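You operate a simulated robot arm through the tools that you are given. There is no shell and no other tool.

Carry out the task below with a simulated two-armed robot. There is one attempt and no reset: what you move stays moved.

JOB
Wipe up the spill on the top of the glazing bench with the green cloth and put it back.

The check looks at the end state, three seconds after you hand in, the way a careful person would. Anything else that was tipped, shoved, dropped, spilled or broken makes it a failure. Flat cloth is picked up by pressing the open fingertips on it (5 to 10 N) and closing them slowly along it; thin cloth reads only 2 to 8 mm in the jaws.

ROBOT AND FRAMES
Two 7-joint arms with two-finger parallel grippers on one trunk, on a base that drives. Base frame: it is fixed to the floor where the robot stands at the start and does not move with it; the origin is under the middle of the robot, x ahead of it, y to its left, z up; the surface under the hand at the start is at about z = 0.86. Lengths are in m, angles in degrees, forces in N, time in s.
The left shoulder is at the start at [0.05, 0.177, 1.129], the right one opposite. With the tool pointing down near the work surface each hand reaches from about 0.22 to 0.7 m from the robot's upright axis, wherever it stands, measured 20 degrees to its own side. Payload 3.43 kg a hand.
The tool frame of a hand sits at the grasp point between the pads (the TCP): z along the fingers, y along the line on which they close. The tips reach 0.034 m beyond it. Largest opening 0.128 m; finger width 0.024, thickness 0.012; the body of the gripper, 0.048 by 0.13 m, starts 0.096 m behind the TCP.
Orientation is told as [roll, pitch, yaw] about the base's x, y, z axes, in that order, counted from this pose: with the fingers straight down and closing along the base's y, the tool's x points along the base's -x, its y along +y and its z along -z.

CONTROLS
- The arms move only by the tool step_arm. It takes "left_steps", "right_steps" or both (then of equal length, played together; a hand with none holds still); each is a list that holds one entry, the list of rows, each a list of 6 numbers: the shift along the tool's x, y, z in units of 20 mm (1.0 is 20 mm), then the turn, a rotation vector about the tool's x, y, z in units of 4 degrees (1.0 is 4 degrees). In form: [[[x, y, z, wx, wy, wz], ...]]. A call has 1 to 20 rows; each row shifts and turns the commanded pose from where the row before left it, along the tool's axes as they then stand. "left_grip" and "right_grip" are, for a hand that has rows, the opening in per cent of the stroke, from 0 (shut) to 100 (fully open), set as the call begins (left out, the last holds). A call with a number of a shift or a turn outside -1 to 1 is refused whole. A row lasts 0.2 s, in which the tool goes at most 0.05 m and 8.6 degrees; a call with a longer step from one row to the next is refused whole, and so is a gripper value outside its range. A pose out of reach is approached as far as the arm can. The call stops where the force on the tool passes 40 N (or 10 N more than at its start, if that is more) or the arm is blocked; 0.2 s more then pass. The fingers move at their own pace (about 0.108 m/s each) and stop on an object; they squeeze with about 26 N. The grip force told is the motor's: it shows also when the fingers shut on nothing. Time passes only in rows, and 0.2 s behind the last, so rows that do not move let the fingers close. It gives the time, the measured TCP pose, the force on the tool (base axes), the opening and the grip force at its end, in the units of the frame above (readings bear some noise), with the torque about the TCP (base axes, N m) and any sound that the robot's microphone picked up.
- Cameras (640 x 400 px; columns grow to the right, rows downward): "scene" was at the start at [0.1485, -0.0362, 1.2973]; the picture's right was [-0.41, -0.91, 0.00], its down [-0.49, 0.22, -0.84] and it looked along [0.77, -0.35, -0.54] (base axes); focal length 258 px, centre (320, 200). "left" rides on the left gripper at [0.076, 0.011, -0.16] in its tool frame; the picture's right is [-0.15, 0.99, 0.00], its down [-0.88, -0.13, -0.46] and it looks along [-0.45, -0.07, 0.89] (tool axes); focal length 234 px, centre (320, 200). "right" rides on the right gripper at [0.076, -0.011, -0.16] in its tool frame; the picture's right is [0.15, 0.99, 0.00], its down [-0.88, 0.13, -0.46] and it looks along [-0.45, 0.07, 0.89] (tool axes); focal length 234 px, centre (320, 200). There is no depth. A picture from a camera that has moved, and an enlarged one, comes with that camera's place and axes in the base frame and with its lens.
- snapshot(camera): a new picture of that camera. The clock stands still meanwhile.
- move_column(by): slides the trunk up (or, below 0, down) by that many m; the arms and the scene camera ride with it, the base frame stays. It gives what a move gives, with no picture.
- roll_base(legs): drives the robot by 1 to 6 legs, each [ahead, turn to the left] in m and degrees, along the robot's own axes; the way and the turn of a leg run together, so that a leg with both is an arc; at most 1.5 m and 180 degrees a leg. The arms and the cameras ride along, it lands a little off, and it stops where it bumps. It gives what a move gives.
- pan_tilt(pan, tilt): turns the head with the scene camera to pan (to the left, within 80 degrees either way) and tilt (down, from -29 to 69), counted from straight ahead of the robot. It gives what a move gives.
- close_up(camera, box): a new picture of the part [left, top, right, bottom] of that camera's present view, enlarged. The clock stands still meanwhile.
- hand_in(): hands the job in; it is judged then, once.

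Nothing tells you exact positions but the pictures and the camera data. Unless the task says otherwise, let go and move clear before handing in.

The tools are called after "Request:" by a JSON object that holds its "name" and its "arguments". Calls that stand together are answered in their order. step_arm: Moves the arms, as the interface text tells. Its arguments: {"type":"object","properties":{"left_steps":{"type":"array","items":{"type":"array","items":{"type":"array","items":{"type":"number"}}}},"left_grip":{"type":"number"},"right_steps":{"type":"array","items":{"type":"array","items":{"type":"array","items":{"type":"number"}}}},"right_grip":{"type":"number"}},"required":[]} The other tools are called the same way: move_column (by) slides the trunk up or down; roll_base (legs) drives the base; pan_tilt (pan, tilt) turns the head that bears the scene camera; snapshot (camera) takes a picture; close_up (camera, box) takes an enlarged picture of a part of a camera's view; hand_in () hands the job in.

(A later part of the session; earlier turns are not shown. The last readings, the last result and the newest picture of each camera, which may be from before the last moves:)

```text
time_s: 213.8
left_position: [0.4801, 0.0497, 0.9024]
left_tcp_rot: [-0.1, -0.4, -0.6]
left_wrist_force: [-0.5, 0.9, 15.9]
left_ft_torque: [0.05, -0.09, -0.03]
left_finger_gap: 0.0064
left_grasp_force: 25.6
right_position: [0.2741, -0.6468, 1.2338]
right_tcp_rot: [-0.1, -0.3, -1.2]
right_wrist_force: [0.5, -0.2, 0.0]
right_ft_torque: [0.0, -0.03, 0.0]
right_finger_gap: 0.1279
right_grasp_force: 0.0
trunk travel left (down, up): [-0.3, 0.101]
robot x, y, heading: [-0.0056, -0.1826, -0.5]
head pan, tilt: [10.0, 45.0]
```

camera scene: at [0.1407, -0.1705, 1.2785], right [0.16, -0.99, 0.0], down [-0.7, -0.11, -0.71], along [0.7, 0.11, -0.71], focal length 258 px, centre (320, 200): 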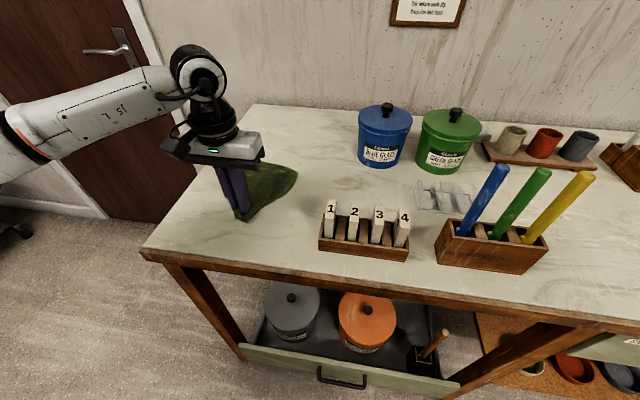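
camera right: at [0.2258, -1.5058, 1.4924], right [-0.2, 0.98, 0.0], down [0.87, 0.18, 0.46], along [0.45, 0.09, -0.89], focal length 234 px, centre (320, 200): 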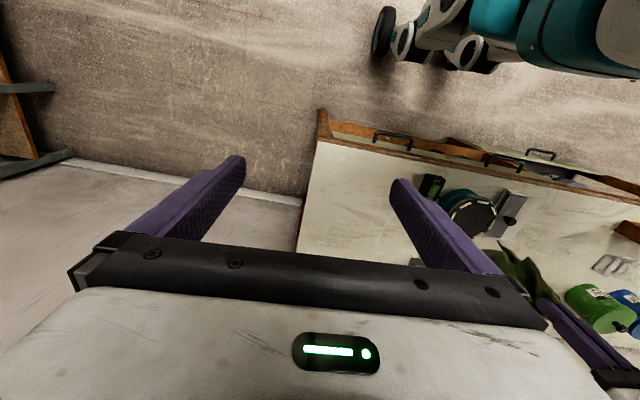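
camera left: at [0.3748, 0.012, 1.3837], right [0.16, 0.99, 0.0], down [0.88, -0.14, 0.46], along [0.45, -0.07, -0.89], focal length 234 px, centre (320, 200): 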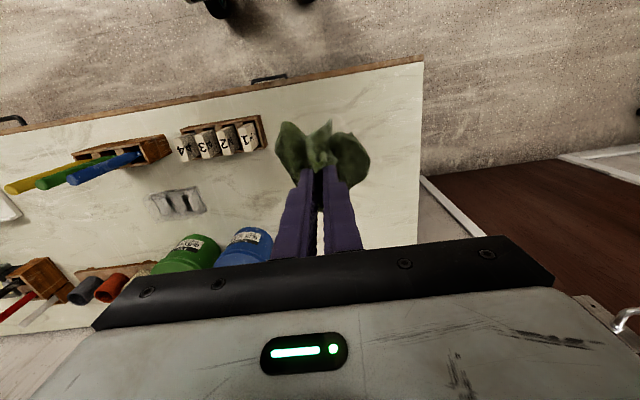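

Request:
{"name": "step_arm", "arguments": {"left_steps": [[[0, 0, -0.07, 0, 0, 0], [0.8, 0, 0, 0, 0, 0], [0.8, 0, 0, 0, 0, 0], [0.8, 0, 0, 0, 0, 0], [0.8, 0, 0, 0, 0, 0], [0.8, 0, 0, 0, 0, 0], [0, -0.75, 0, 0, 0, 0], [0, -0.75, 0, 0, 0, 0], [-0.8, 0, 0, 0, 0, 0], [-0.8, 0, 0, 0, 0, 0], [-0.8, 0, 0, 0, 0, 0], [-0.8, 0, 0, 0, 0, 0], [-0.8, 0, 0, 0, 0, 0], [-0.8, 0, 0, 0, 0, 0], [0, -0.75, 0, 0, 0, 0], [0, -0.75, 0, 0, 0, 0], [0.9, 0, 0, 0, 0, 0], [0.9, 0, 0, 0, 0, 0], [0.9, 0, 0, 0, 0, 0], [0.9, 0, 0, 0, 0, 0]]]}}

Request:
{"name": "snapshot", "arguments": {"camera": "scene"}}

Request:
{"name": "close_up", "arguments": {"camera": "scene", "box": [160, 140, 360, 280]}}

```text
time_s: 218.0
left_position: [0.423, -0.0101, 0.9035]
left_tcp_rot: [0.0, -0.3, -0.5]
left_wrist_force: [1.8, 0.8, 11.3]
left_ft_torque: [0.01, -0.18, -0.04]
left_finger_gap: 0.0061
left_grasp_force: 26.0
right_position: [0.2741, -0.6463, 1.2323]
right_tcp_rot: [-0.1, -0.3, -1.2]
right_wrist_force: [-0.2, 0.2, -0.1]
right_ft_torque: [0.02, -0.03, -0.01]
right_finger_gap: 0.1281
right_grasp_force: 0.1
trunk travel left (down, up): [-0.3, 0.101]
robot x, y, heading: [-0.0042, -0.184, -0.6]
head pan, tilt: [10.0, 45.0]
```

```text
taken
camera scene: at [0.1401, -0.1708, 1.2787], right [0.16, -0.99, 0.0], down [-0.7, -0.11, -0.71], along [0.7, 0.11, -0.71], focal length 258 px, centre (320, 200)
```

scene: 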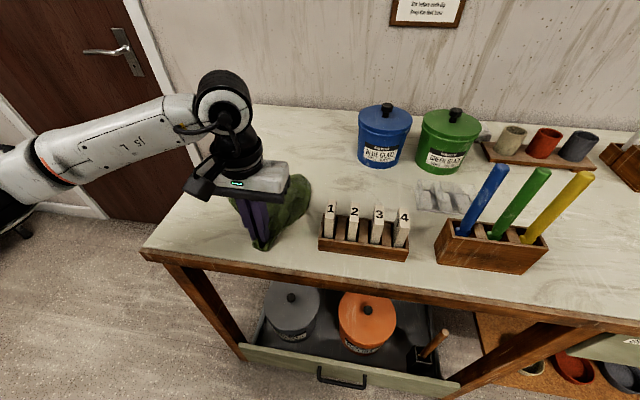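

```text
2.86 times, centred on (260, 210) of scene
camera zoom: at [0.1401, -0.1708, 1.2787], right [0.16, -0.99, 0.0], down [-0.7, -0.11, -0.71], along [0.7, 0.11, -0.71], focal length 737 px, centre (491, 171)
```

zoom: 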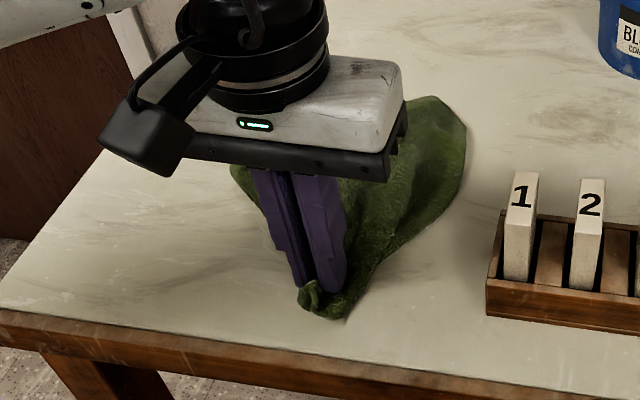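

I'll make a few more strokes over the patch moving away from the rack, then lift and inspect the surface.

Request:
{"name": "step_arm", "arguments": {"left_steps": [[[0, 0.9, 0, 0, 0, 0], [0, 0.9, 0, 0, 0, 0], [0, 0.9, 0, 0, 0, 0], [0, 0.9, 0, 0, 0, 0], [0, 0.9, 0, 0, 0, 0], [-0.9, 0, 0, 0, 0, 0], [-0.9, 0, 0, 0, 0, 0], [-0.9, 0, 0, 0, 0, 0], [0, -0.9, 0, 0, 0, 0], [0, -0.9, 0, 0, 0, 0], [0, -0.9, 0, 0, 0, 0], [0, -0.9, 0, 0, 0, 0], [0.9, 0, 0, 0, 0, 0], [0.9, 0.9, 0, 0, 0, 0], [0, 0.9, 0, 0, 0, 0], [0, 0.9, 0, 0, 0, 0], [0, 0.9, 0, 0, 0, 0]]]}}

Request:
{"name": "step_arm", "arguments": {"left_steps": [[[0, 0, -1, 0, 0, 0], [0, 0, -1, 0, 0, 0], [0, 0.5, -1, 0, 0, 0], [0, 0.5, -1, 0, 0, 0], [0, 0.5, -1, 0, 0, 0], [-0.5, 0.5, -1, 0, 0, 0], [-0.5, 0.5, -1, 0, 0, 0], [-0.5, 0.5, -1, 0, 0, 0], [-0.5, 0.5, -1, 0, 0, 0], [-0.5, 0.5, -1, 0, 0, 0], [-0.5, 0.5, -1, 0, 0, 0], [-0.5, 0.5, -1, 0, 0, 0]]]}}

Request:
{"name": "close_up", "arguments": {"camera": "scene", "box": [140, 140, 340, 280]}}

Request:
{"name": "snapshot", "arguments": {"camera": "scene"}}

```text
time_s: 221.6
left_position: [0.4417, 0.0821, 0.9036]
left_tcp_rot: [0.1, 0.0, -0.6]
left_wrist_force: [-0.4, -2.0, 9.2]
left_ft_torque: [-0.07, -0.07, -0.02]
left_finger_gap: 0.0065
left_grasp_force: 26.7
right_position: [0.275, -0.6472, 1.2338]
right_tcp_rot: [-0.1, -0.4, -1.2]
right_wrist_force: [0.6, 0.1, -0.2]
right_ft_torque: [0.01, -0.01, 0.0]
right_finger_gap: 0.1279
right_grasp_force: 0.0
trunk travel left (down, up): [-0.3, 0.101]
robot x, y, heading: [-0.0078, -0.1809, -0.8]
head pan, tilt: [10.0, 45.0]
```

```text
time_s: 224.2
left_position: [0.5172, 0.1824, 1.1418]
left_tcp_rot: [-0.1, -0.1, -0.7]
left_wrist_force: [-1.0, 0.5, -0.9]
left_ft_torque: [-0.03, 0.04, -0.04]
left_finger_gap: 0.0065
left_grasp_force: 26.2
right_position: [0.2756, -0.6468, 1.2329]
right_tcp_rot: [-0.1, -0.3, -1.3]
right_wrist_force: [-0.5, 0.2, -1.0]
right_ft_torque: [-0.04, 0.01, -0.01]
right_finger_gap: 0.1281
right_grasp_force: 0.1
trunk travel left (down, up): [-0.3, 0.101]
robot x, y, heading: [-0.0049, -0.1819, -0.7]
head pan, tilt: [10.0, 45.0]
```

```text
2.86 times, centred on (240, 210) of scene
camera zoom: at [0.1407, -0.1707, 1.2785], right [0.16, -0.99, 0.0], down [-0.7, -0.11, -0.71], along [0.7, 0.11, -0.71], focal length 737 px, centre (549, 171)
```

zoom: 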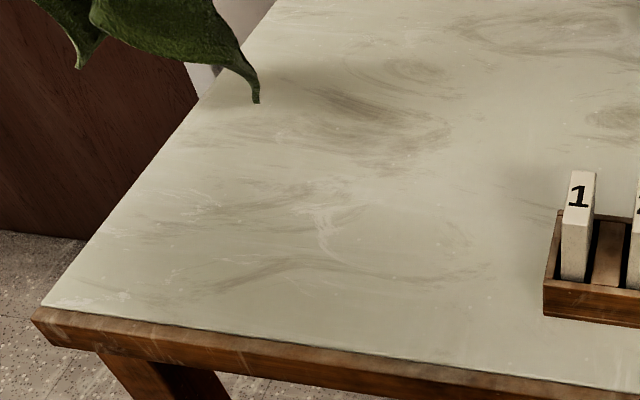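

```text
taken
camera scene: at [0.1407, -0.1707, 1.2785], right [0.16, -0.99, 0.0], down [-0.7, -0.11, -0.71], along [0.7, 0.11, -0.71], focal length 258 px, centre (320, 200)
```

scene: 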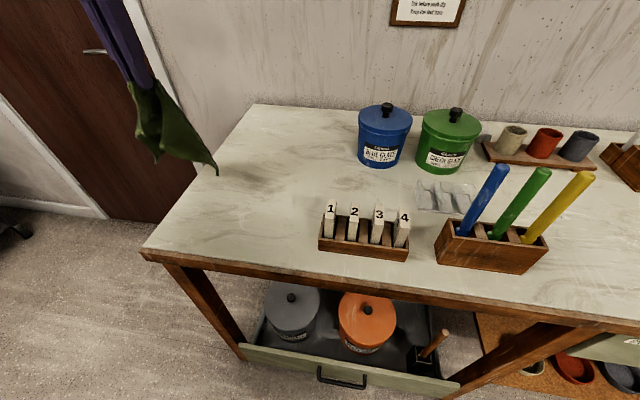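

The surface looks exactly the same after wiping, so that arc is marble veining. I'll zoom the remaining plain zones: the strip in front of the racks and between rack, jars and holder.

Request:
{"name": "close_up", "arguments": {"camera": "scene", "box": [230, 230, 400, 310]}}

Request:
{"name": "close_up", "arguments": {"camera": "scene", "box": [380, 230, 560, 330]}}

Request:
{"name": "close_up", "arguments": {"camera": "scene", "box": [500, 170, 640, 330]}}

Request:
{"name": "close_up", "arguments": {"camera": "scene", "box": [220, 100, 380, 200]}}

Request:
{"name": "close_up", "arguments": {"camera": "scene", "box": [340, 140, 500, 240]}}

Request:
{"name": "snapshot", "arguments": {"camera": "right"}}

```text
3.76 times, centred on (315, 270) of scene
camera zoom: at [0.1407, -0.1707, 1.2785], right [0.16, -0.99, 0.0], down [-0.7, -0.11, -0.71], along [0.7, 0.11, -0.71], focal length 971 px, centre (339, -64)
```

zoom: 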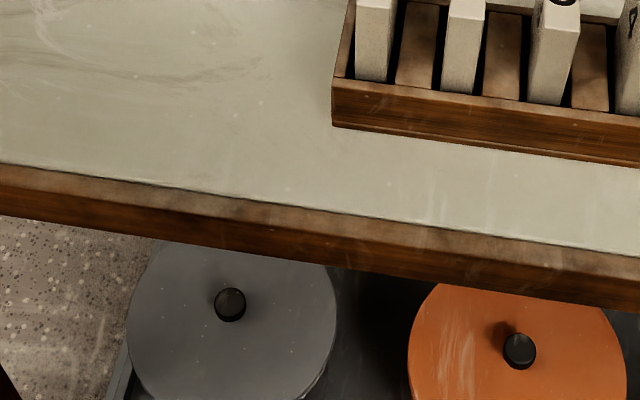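

```text
3.56 times, centred on (470, 280) of scene
camera zoom: at [0.1407, -0.1707, 1.2785], right [0.16, -0.99, 0.0], down [-0.7, -0.11, -0.71], along [0.7, 0.11, -0.71], focal length 917 px, centre (-213, -84)
```

zoom: 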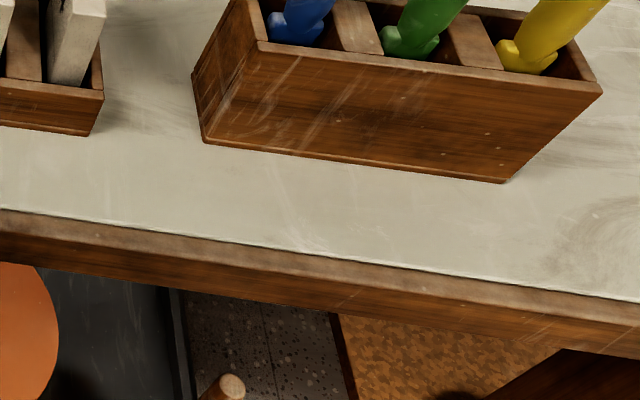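

```text
2.50 times, centred on (570, 250) of scene
camera zoom: at [0.1407, -0.1707, 1.2785], right [0.16, -0.99, 0.0], down [-0.7, -0.11, -0.71], along [0.7, 0.11, -0.71], focal length 645 px, centre (-305, 75)
```

zoom: 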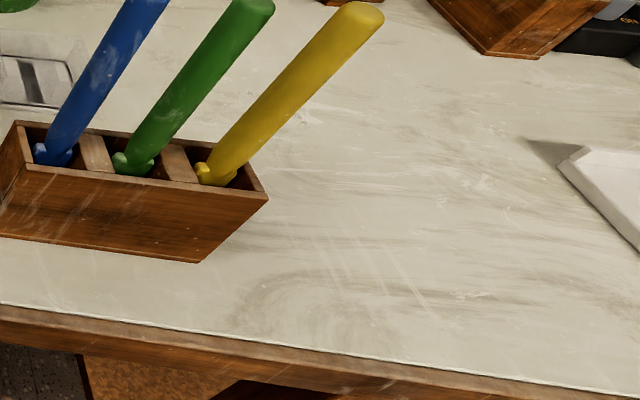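

```text
4.00 times, centred on (300, 150) of scene
camera zoom: at [0.1407, -0.1707, 1.2785], right [0.16, -0.99, 0.0], down [-0.7, -0.11, -0.71], along [0.7, 0.11, -0.71], focal length 1032 px, centre (400, 400)
```

zoom: 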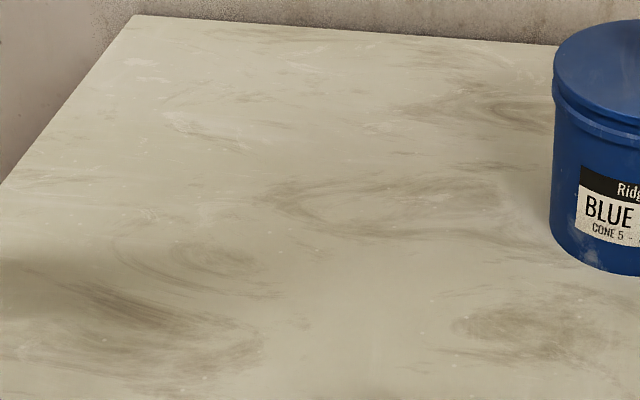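

```text
4.00 times, centred on (420, 190) of scene
camera zoom: at [0.1407, -0.1707, 1.2785], right [0.16, -0.99, 0.0], down [-0.7, -0.11, -0.71], along [0.7, 0.11, -0.71], focal length 1032 px, centre (-80, 240)
```

zoom: 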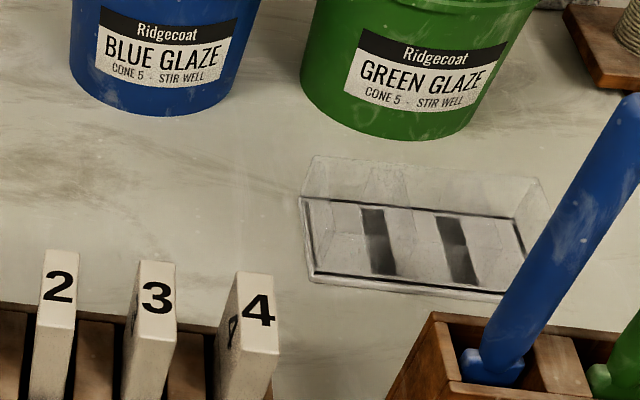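

```text
taken
camera right: at [0.1985, -0.6567, 1.3924], right [-0.13, 0.99, 0.0], down [0.88, 0.11, 0.46], along [0.46, 0.06, -0.89], focal length 234 px, centre (320, 200)
```

right: 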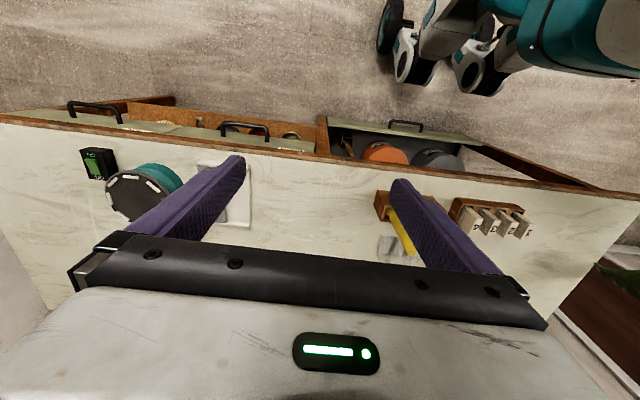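

I still see no spill. Let me check the cloth itself for picked-up liquid, and look at the bench once more with the hand camera where the cloth lay.

Request:
{"name": "close_up", "arguments": {"camera": "scene", "box": [80, 50, 240, 190]}}

Request:
{"name": "snapshot", "arguments": {"camera": "left"}}

Request:
{"name": "close_up", "arguments": {"camera": "left", "box": [180, 60, 460, 260]}}

```text
2.86 times, centred on (160, 120) of scene
camera zoom: at [0.1407, -0.1707, 1.2785], right [0.16, -0.99, 0.0], down [-0.7, -0.11, -0.71], along [0.7, 0.11, -0.71], focal length 737 px, centre (777, 429)
```

zoom: 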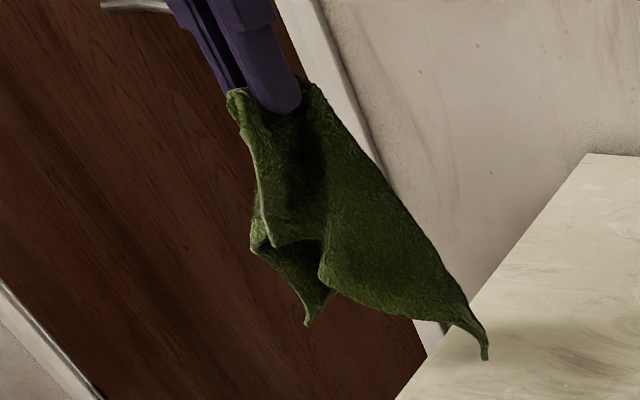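

```text
taken
camera left: at [0.4416, 0.192, 1.3009], right [0.16, 0.99, 0.0], down [0.88, -0.14, 0.46], along [0.45, -0.07, -0.89], focal length 234 px, centre (320, 200)
```

left: 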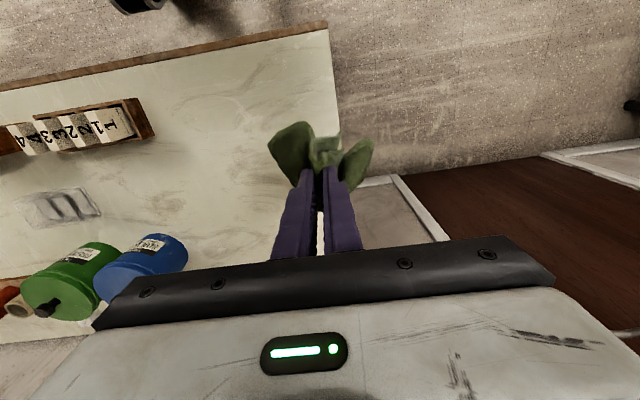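

```text
2.00 times, centred on (320, 160) of left
camera zoom: at [0.4416, 0.192, 1.3009], right [0.16, 0.99, 0.0], down [0.88, -0.14, 0.46], along [0.45, -0.07, -0.89], focal length 468 px, centre (320, 280)
```

zoom: 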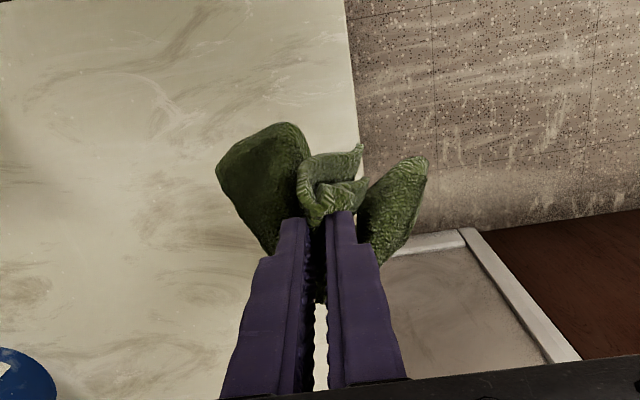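

I'll take one more maximal zoom on the brownish patch near (0.62, −0.17) and on comparable veins nearby for comparison.

Request:
{"name": "close_up", "arguments": {"camera": "scene", "box": [318, 160, 382, 208]}}

Request:
{"name": "close_up", "arguments": {"camera": "scene", "box": [218, 160, 282, 208]}}

Request:
{"name": "close_up", "arguments": {"camera": "scene", "box": [280, 130, 344, 178]}}

Request:
{"name": "close_up", "arguments": {"camera": "scene", "box": [540, 200, 640, 275]}}

```text
8.33 times, centred on (350, 184) of scene
camera zoom: at [0.1407, -0.1707, 1.2785], right [0.16, -0.99, 0.0], down [-0.7, -0.11, -0.71], along [0.7, 0.11, -0.71], focal length 2150 px, centre (70, 333)
```

zoom: 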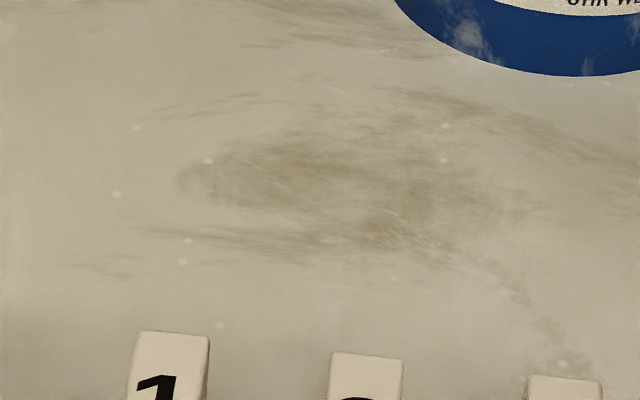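

```text
8.33 times, centred on (250, 184) of scene
camera zoom: at [0.1407, -0.1707, 1.2785], right [0.16, -0.99, 0.0], down [-0.7, -0.11, -0.71], along [0.7, 0.11, -0.71], focal length 2150 px, centre (903, 333)
```

zoom: 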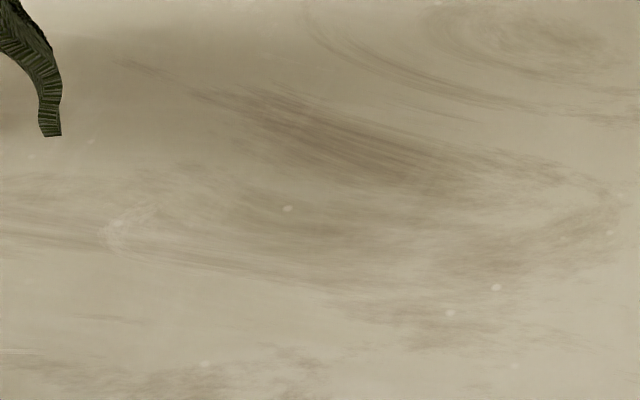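

```text
8.33 times, centred on (312, 154) of scene
camera zoom: at [0.1407, -0.1707, 1.2785], right [0.16, -0.99, 0.0], down [-0.7, -0.11, -0.71], along [0.7, 0.11, -0.71], focal length 2150 px, centre (387, 583)
```

zoom: 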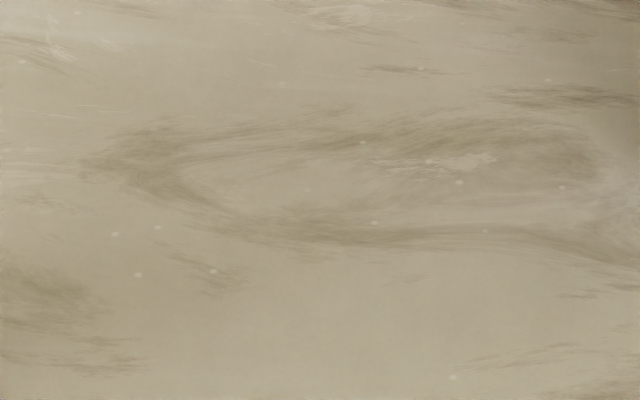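

```text
5.33 times, centred on (590, 238) of scene
camera zoom: at [0.1407, -0.1707, 1.2785], right [0.16, -0.99, 0.0], down [-0.7, -0.11, -0.71], along [0.7, 0.11, -0.71], focal length 1376 px, centre (-1120, 0)
```

zoom: 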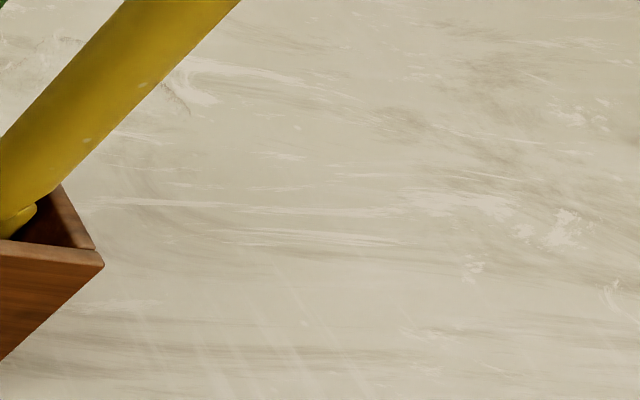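

I see no visible spill anywhere on this bench top. To be thorough I'll also wipe the reachable free zone around the brownish patch between cloth place, rack and blue jar, with the cloth trailing on the free (left) side, watching clearances.

Request:
{"name": "step_arm", "arguments": {"left_steps": [[[-0.8, -0.3, 0, 0, 0, 0], [-0.8, -0.3, 0, 0, 0, 0], [-0.8, -0.3, 0, 0, 0, 0], [-0.8, -0.3, 0, 0, 0, 0], [-0.8, -0.3, 0.5, 0, 0, 0], [0, 0, 1, 0, 0, 0], [0, 0, 1, 0, 0, 0], [0, -0.3, 1, 0, 0, 0], [0, -0.5, 1, 0, 0, 0], [0, -0.6, 1, 0, 0, 0], [0, -0.6, 1, 0, 0, 0], [0, -0.7, 1, 0, 0, 0], [0, -0.7, 1, 0, 0, 0], [0, -0.7, 1, 0, 0, 0], [0, -0.7, 1, 0, 0, 0], [0, -0.7, 0.8, 0, 0, 0], [0, -0.5, 0.4, 0, 0, 0]]]}}

Request:
{"name": "snapshot", "arguments": {"camera": "scene"}}

```text
time_s: 227.8
left_position: [0.5815, 0.0312, 0.9115]
left_tcp_rot: [-0.1, -0.1, -0.6]
left_wrist_force: [-0.1, 0.2, 0.3]
left_ft_torque: [0.01, -0.05, -0.03]
left_finger_gap: 0.0063
left_grasp_force: 25.9
left hand out of reach, approached as far as the arm can: row 5
right_position: [0.2753, -0.6479, 1.2323]
right_tcp_rot: [-0.2, -0.3, -1.2]
right_wrist_force: [-0.8, -0.1, -0.1]
right_ft_torque: [-0.02, 0.01, -0.01]
right_finger_gap: 0.128
right_grasp_force: 0.0
trunk travel left (down, up): [-0.3, 0.101]
robot x, y, heading: [-0.0083, -0.1838, -0.7]
head pan, tilt: [10.0, 45.0]
```

```text
taken
camera scene: at [0.1407, -0.1706, 1.2785], right [0.16, -0.99, 0.0], down [-0.7, -0.11, -0.71], along [0.7, 0.11, -0.71], focal length 258 px, centre (320, 200)
```

scene: 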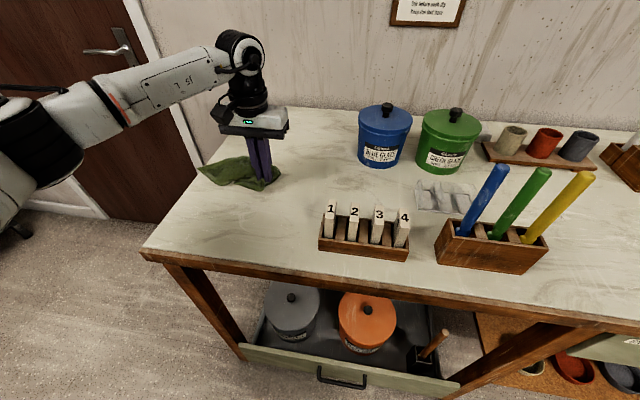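

Request:
{"name": "step_arm", "arguments": {"left_steps": [[[0, 0, 0.3, 0, 0, 0], [0, 0, 0.15, 0, 0, 0], [-0.3, -0.8, 0, 0, 0, 0], [-0.3, -0.8, 0, 0, 0, 0], [-0.3, -0.8, 0, 0, 0, 0], [-0.3, -0.8, 0, 0, 0, 0], [-0.3, -0.8, 0, 0, 0, 0], [0, -0.8, 0, 0, 0, 0], [0, -0.8, 0, 0, 0, 0], [0, -0.8, 0, 0, 0, 0]]]}}

Request:
{"name": "close_up", "arguments": {"camera": "scene", "box": [200, 90, 440, 270]}}

```text
time_s: 230.0
left_position: [0.6122, -0.0972, 0.9031]
left_tcp_rot: [0.0, -0.3, -0.6]
left_wrist_force: [-0.3, 1.8, 9.6]
left_ft_torque: [0.12, -0.01, -0.02]
left_finger_gap: 0.0062
left_grasp_force: 25.9
right_position: [0.2738, -0.647, 1.2346]
right_tcp_rot: [0.0, -0.4, -1.3]
right_wrist_force: [-1.2, -0.2, 0.5]
right_ft_torque: [0.03, 0.02, 0.0]
right_finger_gap: 0.1277
right_grasp_force: 0.0
trunk travel left (down, up): [-0.3, 0.101]
robot x, y, heading: [-0.0044, -0.1822, -0.7]
head pan, tilt: [10.0, 45.0]
```

```text
2.22 times, centred on (320, 180) of scene
camera zoom: at [0.1398, -0.1707, 1.2787], right [0.16, -0.99, 0.0], down [-0.7, -0.11, -0.71], along [0.7, 0.11, -0.71], focal length 573 px, centre (320, 244)
```

zoom: 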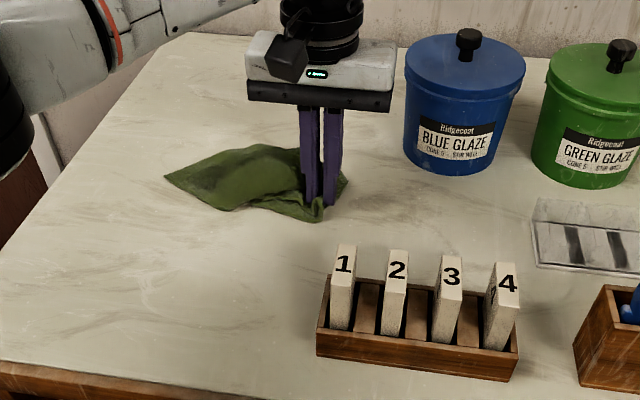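

Clearances are fine; I'll continue over the patch to y≈−0.155, work it with short strokes, and come back.

Request:
{"name": "step_arm", "arguments": {"left_steps": [[[0, -0.8, 0, 0, 0, 0], [0, -0.8, 0, 0, 0, 0], [0, -0.8, 0, 0, 0, 0], [0, -0.4, 0, 0, 0, 0], [0.6, 0.3, 0, 0, 0, 0], [0.6, 0.3, 0, 0, 0, 0], [-0.6, 0.3, 0, 0, 0, 0], [-0.6, 0.3, 0, 0, 0, 0], [-0.3, -0.4, 0, 0, 0, 0], [-0.3, -0.6, 0, 0, 0, 0], [0, 0.8, 0, 0, 0, 0], [0, 0.8, 0, 0, 0, 0], [0, 0.8, 0, 0, 0, 0], [0, 0.8, 0, 0, 0, 0], [0, 0.8, 0, 0, 0, 0]]]}}

Request:
{"name": "snapshot", "arguments": {"camera": "scene"}}

Request:
{"name": "close_up", "arguments": {"camera": "scene", "box": [200, 90, 440, 270]}}

```text
time_s: 233.2
left_position: [0.6224, -0.0691, 0.9033]
left_tcp_rot: [0.0, -0.3, -0.6]
left_wrist_force: [0.1, -1.3, 10.6]
left_ft_torque: [0.04, -0.07, -0.08]
left_finger_gap: 0.0062
left_grasp_force: 25.7
right_position: [0.2742, -0.6467, 1.2335]
right_tcp_rot: [0.0, -0.3, -1.3]
right_wrist_force: [0.2, -0.5, -0.5]
right_ft_torque: [-0.01, 0.0, -0.03]
right_finger_gap: 0.1283
right_grasp_force: 0.0
trunk travel left (down, up): [-0.3, 0.101]
robot x, y, heading: [-0.0075, -0.1841, -0.8]
head pan, tilt: [10.0, 45.0]
```

```text
taken
camera scene: at [0.1396, -0.1706, 1.2787], right [0.16, -0.99, 0.0], down [-0.7, -0.11, -0.71], along [0.7, 0.11, -0.71], focal length 258 px, centre (320, 200)
```

scene: 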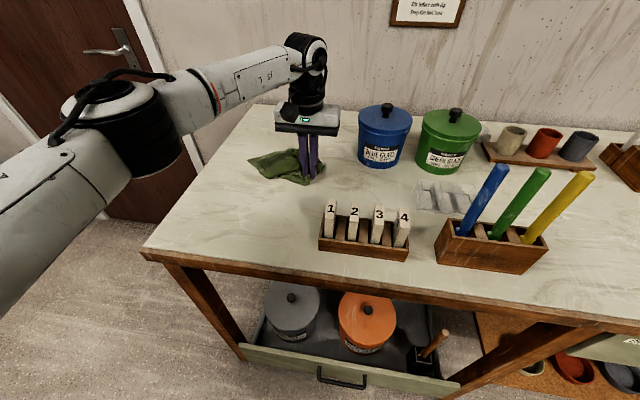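

```text
2.22 times, centred on (320, 180) of scene
camera zoom: at [0.1396, -0.1706, 1.2787], right [0.16, -0.99, 0.0], down [-0.7, -0.11, -0.71], along [0.7, 0.11, -0.71], focal length 573 px, centre (320, 244)
```

zoom: 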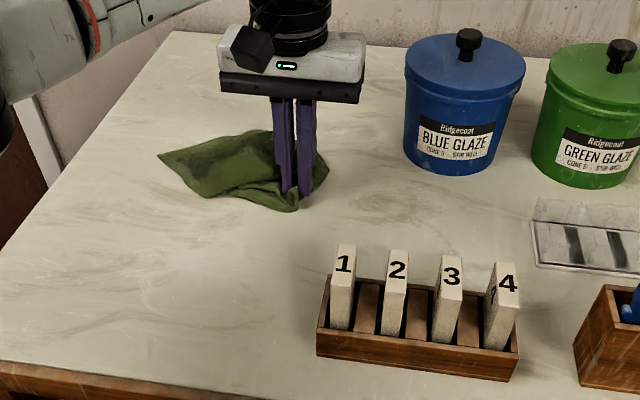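

The brownish patch seems to have vanished where I wiped. Zooming to confirm.

Request:
{"name": "close_up", "arguments": {"camera": "scene", "box": [318, 160, 382, 208]}}

Request:
{"name": "close_up", "arguments": {"camera": "scene", "box": [280, 140, 440, 240]}}

```text
8.33 times, centred on (350, 184) of scene
camera zoom: at [0.1396, -0.1706, 1.2787], right [0.16, -0.99, 0.0], down [-0.7, -0.11, -0.71], along [0.7, 0.11, -0.71], focal length 2150 px, centre (70, 333)
```

zoom: 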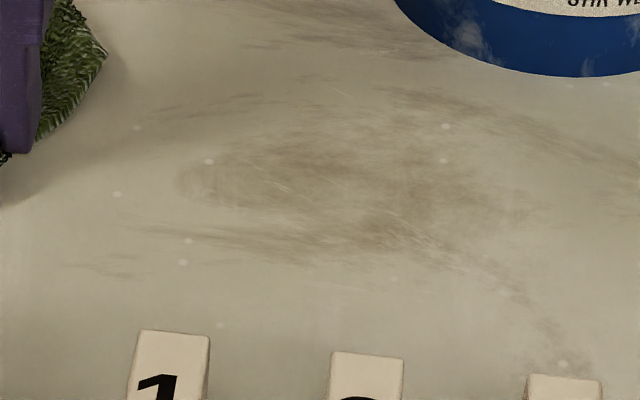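

```text
4.00 times, centred on (360, 190) of scene
camera zoom: at [0.1396, -0.1706, 1.2787], right [0.16, -0.99, 0.0], down [-0.7, -0.11, -0.71], along [0.7, 0.11, -0.71], focal length 1032 px, centre (160, 240)
```

zoom: 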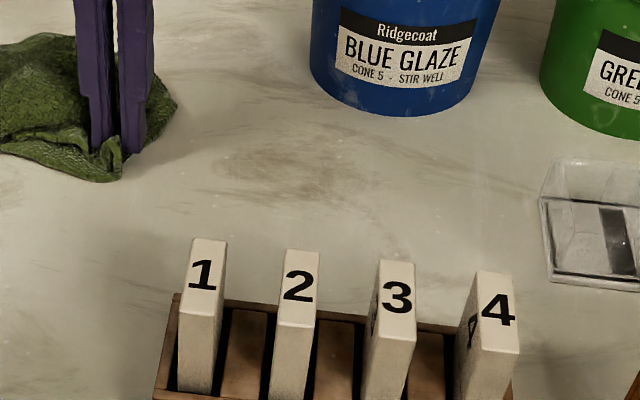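

The patch is unchanged under close view, so it is veining too. Before concluding, I'll scan the other furniture tops in the room with zoom for anything like a spill.

Request:
{"name": "pan_tilt", "arguments": {"pan": -80, "tilt": 10}}

Request:
{"name": "snapshot", "arguments": {"camera": "scene"}}

Request:
{"name": "pan_tilt", "arguments": {"pan": 80, "tilt": 10}}

Request:
{"name": "snapshot", "arguments": {"camera": "scene"}}

```text
time_s: 234.9
left_position: [0.6228, -0.0692, 0.9031]
left_tcp_rot: [0.1, -0.3, -0.5]
left_wrist_force: [-0.3, 0.4, 10.2]
left_ft_torque: [0.1, -0.08, -0.03]
left_finger_gap: 0.0064
left_grasp_force: 26.2
right_position: [0.2738, -0.6467, 1.2331]
right_tcp_rot: [-0.1, -0.3, -1.2]
right_wrist_force: [0.0, 0.7, 0.2]
right_ft_torque: [0.0, 0.02, -0.01]
right_finger_gap: 0.128
right_grasp_force: 0.0
trunk travel left (down, up): [-0.3, 0.101]
robot x, y, heading: [-0.0077, -0.1848, -0.8]
head pan, tilt: [-80.0, 10.0]
```

```text
taken
camera scene: at [0.0744, -0.2755, 1.3335], right [-0.99, -0.16, 0.0], down [-0.03, 0.17, -0.98], along [0.16, -0.97, -0.17], focal length 258 px, centre (320, 200)
```

scene: 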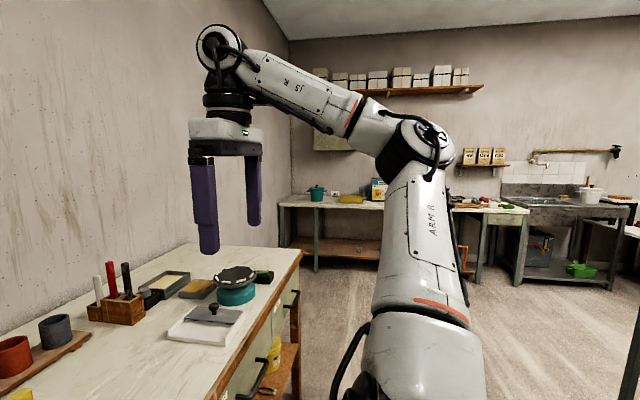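

```text
time_s: 237.3
left_position: [0.6235, -0.0686, 0.903]
left_tcp_rot: [0.0, -0.2, -0.7]
left_wrist_force: [-0.7, 1.5, 9.6]
left_ft_torque: [0.15, -0.03, -0.01]
left_finger_gap: 0.0064
left_grasp_force: 26.3
right_position: [0.2746, -0.6475, 1.2338]
right_tcp_rot: [-0.1, -0.3, -1.3]
right_wrist_force: [0.1, -0.1, 0.1]
right_ft_torque: [0.01, -0.03, -0.02]
right_finger_gap: 0.128
right_grasp_force: 0.1
trunk travel left (down, up): [-0.3, 0.101]
robot x, y, heading: [-0.0064, -0.1826, -0.7]
head pan, tilt: [80.0, 10.0]
```

```text
taken
camera scene: at [0.0767, -0.0924, 1.3336], right [0.98, -0.19, 0.0], down [-0.03, -0.17, -0.98], along [0.18, 0.97, -0.17], focal length 258 px, centre (320, 200)
```

scene: 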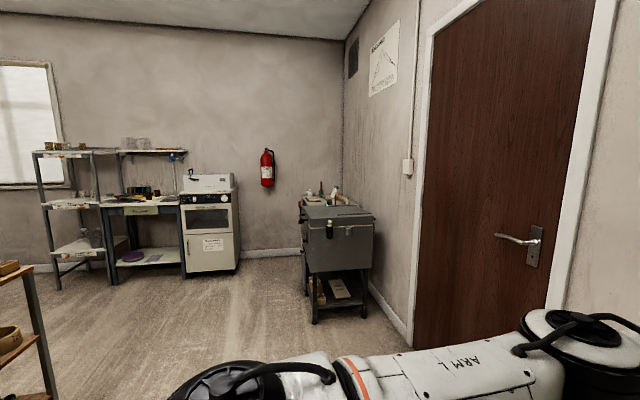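

Those are all background. One view is missing: looking from the right end toward the window, where a clear film would mirror its light. I'll lift the cloth and drive there.

Request:
{"name": "step_arm", "arguments": {"left_steps": [[[0, 0.5, -1, 0, 0, 0], [0, 0.5, -1, 0, 0, 0], [0, 1, -1, 0, 0, 0], [0, 1, -1, 0, 0, 0], [0, 1, -1, 0, 0, 0], [0, 1, -1, 0, 0, 0], [0, 1, -1, 0, 0, 0], [0.3, 0.5, -1, 0, 0, 0], [0.5, 0, -1, 0, 0, 0], [0.5, 0, -1, 0, 0, 0]]]}}

Request:
{"name": "move_column", "arguments": {"by": 0.1}}

Request:
{"name": "roll_base", "arguments": {"legs": [[-0.5, 0], [0, -89], [0.65, 0], [0, 179]]}}

Request:
{"name": "pan_tilt", "arguments": {"pan": -45, "tilt": 20}}

Request:
{"name": "snapshot", "arguments": {"camera": "scene"}}

```text
time_s: 239.5
left_position: [0.5987, 0.0612, 1.1029]
left_tcp_rot: [0.0, -0.2, -0.6]
left_wrist_force: [-0.9, 0.1, -0.2]
left_ft_torque: [0.03, 0.0, -0.02]
left_finger_gap: 0.0061
left_grasp_force: 25.3
right_position: [0.2736, -0.6475, 1.2331]
right_tcp_rot: [-0.1, -0.3, -1.2]
right_wrist_force: [0.0, 0.0, -0.2]
right_ft_torque: [-0.04, 0.01, -0.02]
right_finger_gap: 0.128
right_grasp_force: 0.0
trunk travel left (down, up): [-0.3, 0.101]
robot x, y, heading: [-0.0068, -0.1825, -0.7]
head pan, tilt: [80.0, 10.0]
```

```text
time_s: 240.9
left_position: [0.6012, 0.0605, 1.2026]
left_tcp_rot: [0.0, 0.0, -0.7]
left_wrist_force: [0.6, -0.2, -0.7]
left_ft_torque: [0.0, 0.01, -0.02]
left_finger_gap: 0.0063
left_grasp_force: 25.9
right_position: [0.2751, -0.6482, 1.3321]
right_tcp_rot: [0.0, -0.3, -1.2]
right_wrist_force: [0.0, 0.2, -1.0]
right_ft_torque: [-0.02, 0.01, 0.02]
right_finger_gap: 0.128
right_grasp_force: 0.0
trunk travel left (down, up): [-0.4, 0.001]
robot x, y, heading: [-0.0054, -0.184, -0.9]
head pan, tilt: [80.0, 10.0]
```

```text
time_s: 258.2
left_position: [-0.7563, -0.2239, 1.2043]
left_tcp_rot: [0.0, -0.1, 89.0]
left_wrist_force: [0.0, 0.0, 0.1]
left_ft_torque: [-0.02, 0.0, -0.1]
left_finger_gap: 0.0057
left_grasp_force: 26.4
right_position: [-0.0488, -0.554, 1.3324]
right_tcp_rot: [-0.1, -0.2, 88.3]
right_wrist_force: [0.4, 0.5, 0.4]
right_ft_torque: [0.0, 0.0, 0.0]
right_finger_gap: 0.1279
right_grasp_force: 0.1
trunk travel left (down, up): [-0.4, 0.001]
robot x, y, heading: [-0.5132, -0.8348, 88.9]
head pan, tilt: [80.0, 10.0]
```

```text
time_s: 260.3
left_position: [-0.755, -0.225, 1.2036]
left_tcp_rot: [0.0, -0.1, 89.1]
left_wrist_force: [-1.4, 0.6, -0.1]
left_ft_torque: [-0.03, -0.01, -0.09]
left_finger_gap: 0.0058
left_grasp_force: 26.9
right_position: [-0.0507, -0.5544, 1.3328]
right_tcp_rot: [-0.1, -0.3, 88.3]
right_wrist_force: [0.1, 0.5, 1.0]
right_ft_torque: [0.04, 0.02, 0.01]
right_finger_gap: 0.128
right_grasp_force: 0.0
trunk travel left (down, up): [-0.4, 0.001]
robot x, y, heading: [-0.5173, -0.8349, 88.6]
head pan, tilt: [-45.0, 20.0]
```

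```text
taken
camera scene: at [-0.4497, -0.697, 1.4172], right [0.69, -0.72, 0.0], down [-0.25, -0.24, -0.94], along [0.68, 0.65, -0.34], focal length 258 px, centre (320, 200)
```

scene: 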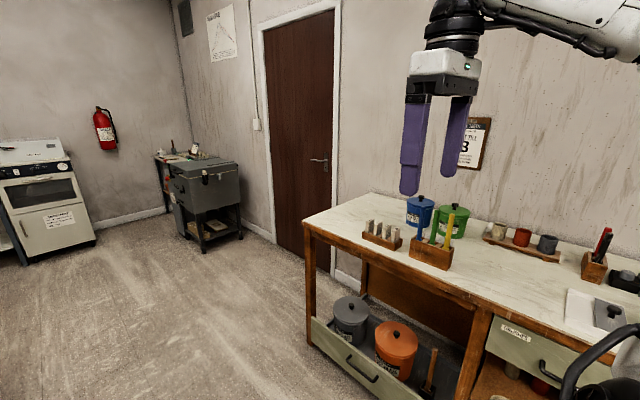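

Request:
{"name": "close_up", "arguments": {"camera": "scene", "box": [290, 180, 490, 300]}}

Request:
{"name": "close_up", "arguments": {"camera": "scene", "box": [440, 200, 640, 330]}}

Request:
{"name": "move_column", "arguments": {"by": -0.25}}

Request:
{"name": "close_up", "arguments": {"camera": "scene", "box": [290, 120, 490, 240]}}

Request:
{"name": "close_up", "arguments": {"camera": "scene", "box": [440, 120, 640, 240]}}

```text
3.20 times, centred on (390, 240) of scene
camera zoom: at [-0.4497, -0.697, 1.4172], right [0.69, -0.72, 0.0], down [-0.25, -0.24, -0.94], along [0.68, 0.65, -0.34], focal length 826 px, centre (96, 72)
```

zoom: 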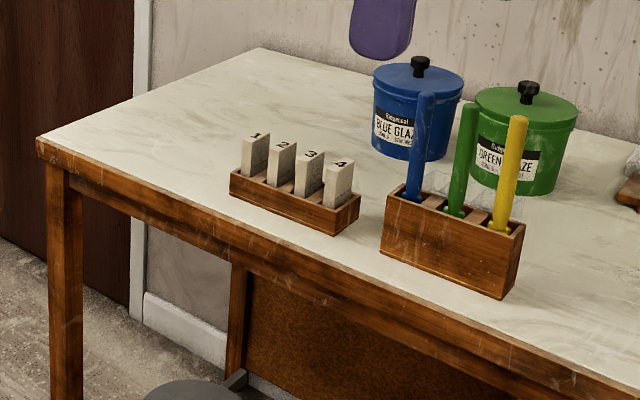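

```text
3.08 times, centred on (540, 265) of scene
camera zoom: at [-0.4497, -0.697, 1.4172], right [0.69, -0.72, 0.0], down [-0.25, -0.24, -0.94], along [0.68, 0.65, -0.34], focal length 794 px, centre (-357, 0)
```

zoom: 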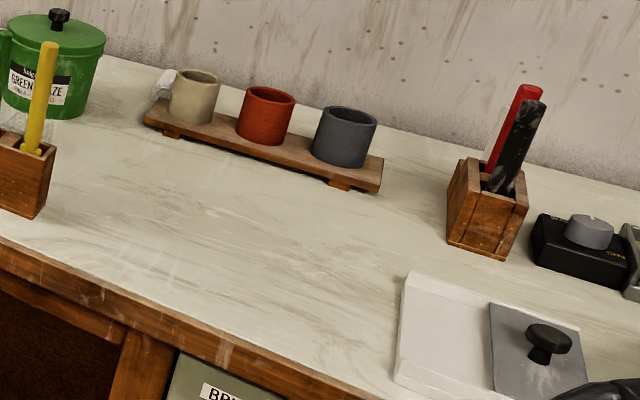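

```text
time_s: 262.8
left_position: [-0.7558, -0.2246, 0.9531]
left_tcp_rot: [0.0, -0.1, 89.0]
left_wrist_force: [-0.3, -0.9, -0.5]
left_ft_torque: [0.02, -0.01, -0.1]
left_finger_gap: 0.0057
left_grasp_force: 26.1
right_position: [-0.0508, -0.5543, 1.0844]
right_tcp_rot: [-0.1, -0.3, 88.4]
right_wrist_force: [0.2, 0.7, 0.0]
right_ft_torque: [0.02, -0.05, 0.0]
right_finger_gap: 0.1278
right_grasp_force: 0.0
trunk travel left (down, up): [-0.15, 0.251]
robot x, y, heading: [-0.5111, -0.8335, 88.8]
head pan, tilt: [-45.0, 20.0]
```

```text
3.20 times, centred on (390, 180) of scene
camera zoom: at [-0.4497, -0.6971, 1.1672], right [0.69, -0.72, 0.0], down [-0.25, -0.24, -0.94], along [0.68, 0.65, -0.34], focal length 826 px, centre (96, 264)
```

zoom: 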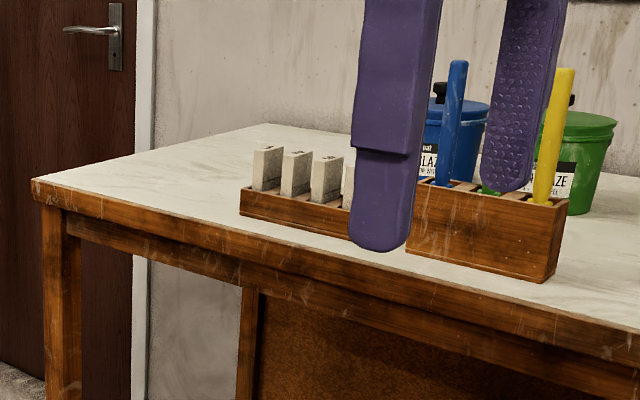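

```text
3.20 times, centred on (540, 180) of scene
camera zoom: at [-0.4497, -0.6971, 1.1672], right [0.69, -0.72, 0.0], down [-0.25, -0.24, -0.94], along [0.68, 0.65, -0.34], focal length 826 px, centre (-384, 264)
```

zoom: 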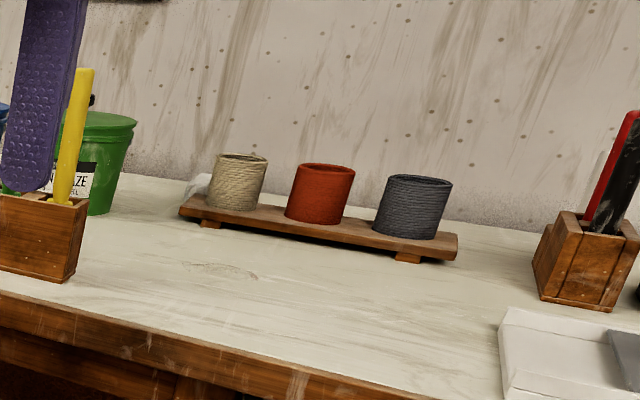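

Found it: at this low angle a faint clear puddle with a darker rim shows right of the brush holder, around (0.59, −0.59). Zooming for its extent.

Request:
{"name": "close_up", "arguments": {"camera": "scene", "box": [480, 180, 560, 225]}}

Request:
{"name": "move_column", "arguments": {"by": 0.08}}

Request:
{"name": "close_up", "arguments": {"camera": "scene", "box": [470, 190, 570, 250]}}

```text
8.00 times, centred on (520, 202) of scene
camera zoom: at [-0.4497, -0.6971, 1.1672], right [0.69, -0.72, 0.0], down [-0.25, -0.24, -0.94], along [0.68, 0.65, -0.34], focal length 2064 px, centre (-1280, 180)
```

zoom: 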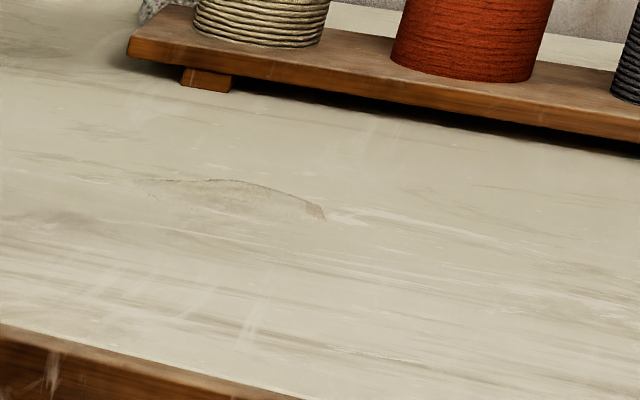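

```text
time_s: 264.0
left_position: [-0.7552, -0.2255, 1.0334]
left_tcp_rot: [0.0, -0.1, 89.1]
left_wrist_force: [0.7, -0.1, 0.1]
left_ft_torque: [0.01, 0.01, -0.13]
left_finger_gap: 0.0061
left_grasp_force: 25.8
right_position: [-0.0506, -0.5542, 1.1636]
right_tcp_rot: [0.0, -0.2, 88.3]
right_wrist_force: [-0.6, 0.1, 0.2]
right_ft_torque: [-0.01, 0.01, 0.04]
right_finger_gap: 0.1281
right_grasp_force: 0.1
trunk travel left (down, up): [-0.23, 0.171]
robot x, y, heading: [-0.5157, -0.8302, 88.9]
head pan, tilt: [-45.0, 20.0]
```

```text
6.40 times, centred on (520, 220) of scene
camera zoom: at [-0.4496, -0.6968, 1.2471], right [0.69, -0.72, 0.0], down [-0.25, -0.24, -0.94], along [0.68, 0.65, -0.34], focal length 1651 px, centre (-960, 72)
```

zoom: 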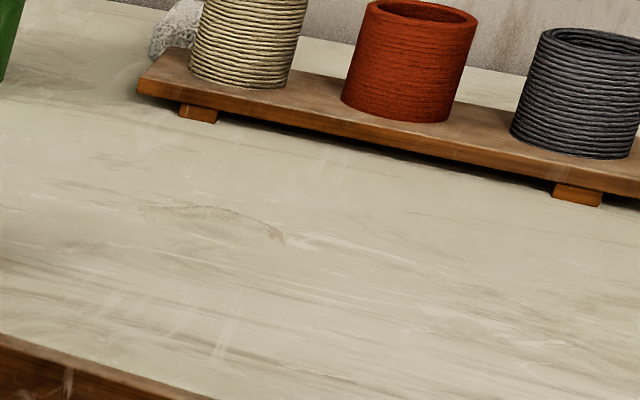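

The puddle's rim runs from about (0.59, −0.56) to (0.585, −0.625), back edge x≈0.615, so it's centred near (0.58, −0.59), roughly 8 cm across. I'll turn to the bench at y≈−0.8, keeping the cloth high and away from the brushes.

Request:
{"name": "move_column", "arguments": {"by": 0.17}}

Request:
{"name": "roll_base", "arguments": {"legs": [[0, -88.9]]}}

Request:
{"name": "step_arm", "arguments": {"left_steps": [[[0, -1, 0, 0, 0, 0], [0, -1, 0, 0, 0, 0], [0, -1, 0, 0, 0, 0], [0, -1, 0, 0, 0, 0]]]}}

Request:
{"name": "pan_tilt", "arguments": {"pan": 10, "tilt": 30}}

Request:
{"name": "snapshot", "arguments": {"camera": "scene"}}

```text
time_s: 265.9
left_position: [-0.7564, -0.2239, 1.2031]
left_tcp_rot: [0.0, 0.0, 89.0]
left_wrist_force: [0.4, 0.9, -0.9]
left_ft_torque: [0.0, -0.05, -0.11]
left_finger_gap: 0.0059
left_grasp_force: 26.2
right_position: [-0.0507, -0.5542, 1.3337]
right_tcp_rot: [-0.1, -0.2, 88.3]
right_wrist_force: [0.0, 0.5, -1.2]
right_ft_torque: [0.0, 0.01, -0.01]
right_finger_gap: 0.1281
right_grasp_force: 0.1
trunk travel left (down, up): [-0.4, 0.001]
robot x, y, heading: [-0.5156, -0.838, 88.8]
head pan, tilt: [-45.0, 20.0]
```

```text
time_s: 270.2
left_position: [0.0924, -0.5934, 1.2042]
left_tcp_rot: [0.0, -0.1, -1.1]
left_wrist_force: [0.6, -0.5, 0.1]
left_ft_torque: [-0.04, 0.02, 0.1]
left_finger_gap: 0.0062
left_grasp_force: 25.8
right_position: [-0.2376, -1.2977, 1.3327]
right_tcp_rot: [0.0, -0.2, -1.9]
right_wrist_force: [0.0, -0.5, 0.2]
right_ft_torque: [0.03, 0.01, -0.01]
right_finger_gap: 0.1278
right_grasp_force: 0.2
trunk travel left (down, up): [-0.4, 0.001]
robot x, y, heading: [-0.5189, -0.8328, -1.3]
head pan, tilt: [-45.0, 20.0]
```

```text
time_s: 271.2
left_position: [0.0927, -0.6749, 1.2052]
left_tcp_rot: [0.0, -0.2, -1.1]
left_wrist_force: [-0.4, -0.8, -0.4]
left_ft_torque: [-0.03, -0.01, 0.11]
left_finger_gap: 0.0059
left_grasp_force: 26.2
right_position: [-0.2374, -1.299, 1.3343]
right_tcp_rot: [-0.1, -0.2, -1.8]
right_wrist_force: [-1.0, -0.1, -1.3]
right_ft_torque: [0.0, 0.0, 0.01]
right_finger_gap: 0.1281
right_grasp_force: 0.0
trunk travel left (down, up): [-0.4, 0.001]
robot x, y, heading: [-0.5125, -0.8368, -1.3]
head pan, tilt: [-45.0, 20.0]
```

```text
time_s: 272.4
left_position: [0.0925, -0.6722, 1.2048]
left_tcp_rot: [0.0, -0.1, -1.1]
left_wrist_force: [-0.8, 0.1, -0.3]
left_ft_torque: [-0.04, -0.04, 0.12]
left_finger_gap: 0.0065
left_grasp_force: 26.0
right_position: [-0.2382, -1.2972, 1.3328]
right_tcp_rot: [-0.1, -0.2, -1.8]
right_wrist_force: [0.6, 1.1, -0.1]
right_ft_torque: [0.02, 0.01, 0.0]
right_finger_gap: 0.1281
right_grasp_force: 0.2
trunk travel left (down, up): [-0.4, 0.001]
robot x, y, heading: [-0.5147, -0.8327, -1.3]
head pan, tilt: [10.0, 30.0]
```

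```text
taken
camera scene: at [-0.3589, -0.8194, 1.4011], right [0.15, -0.99, 0.0], down [-0.49, -0.08, -0.87], along [0.86, 0.13, -0.5], focal length 258 px, centre (320, 200)
```

scene: 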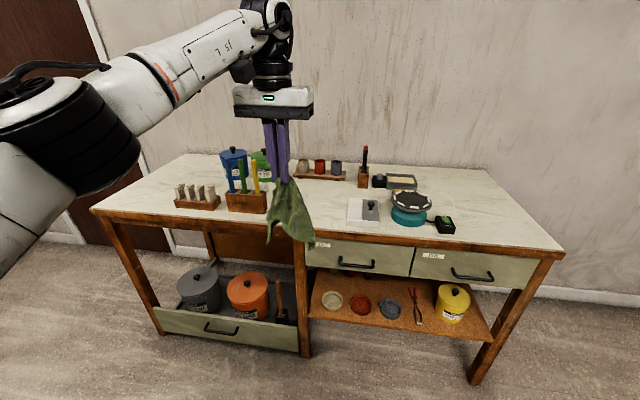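

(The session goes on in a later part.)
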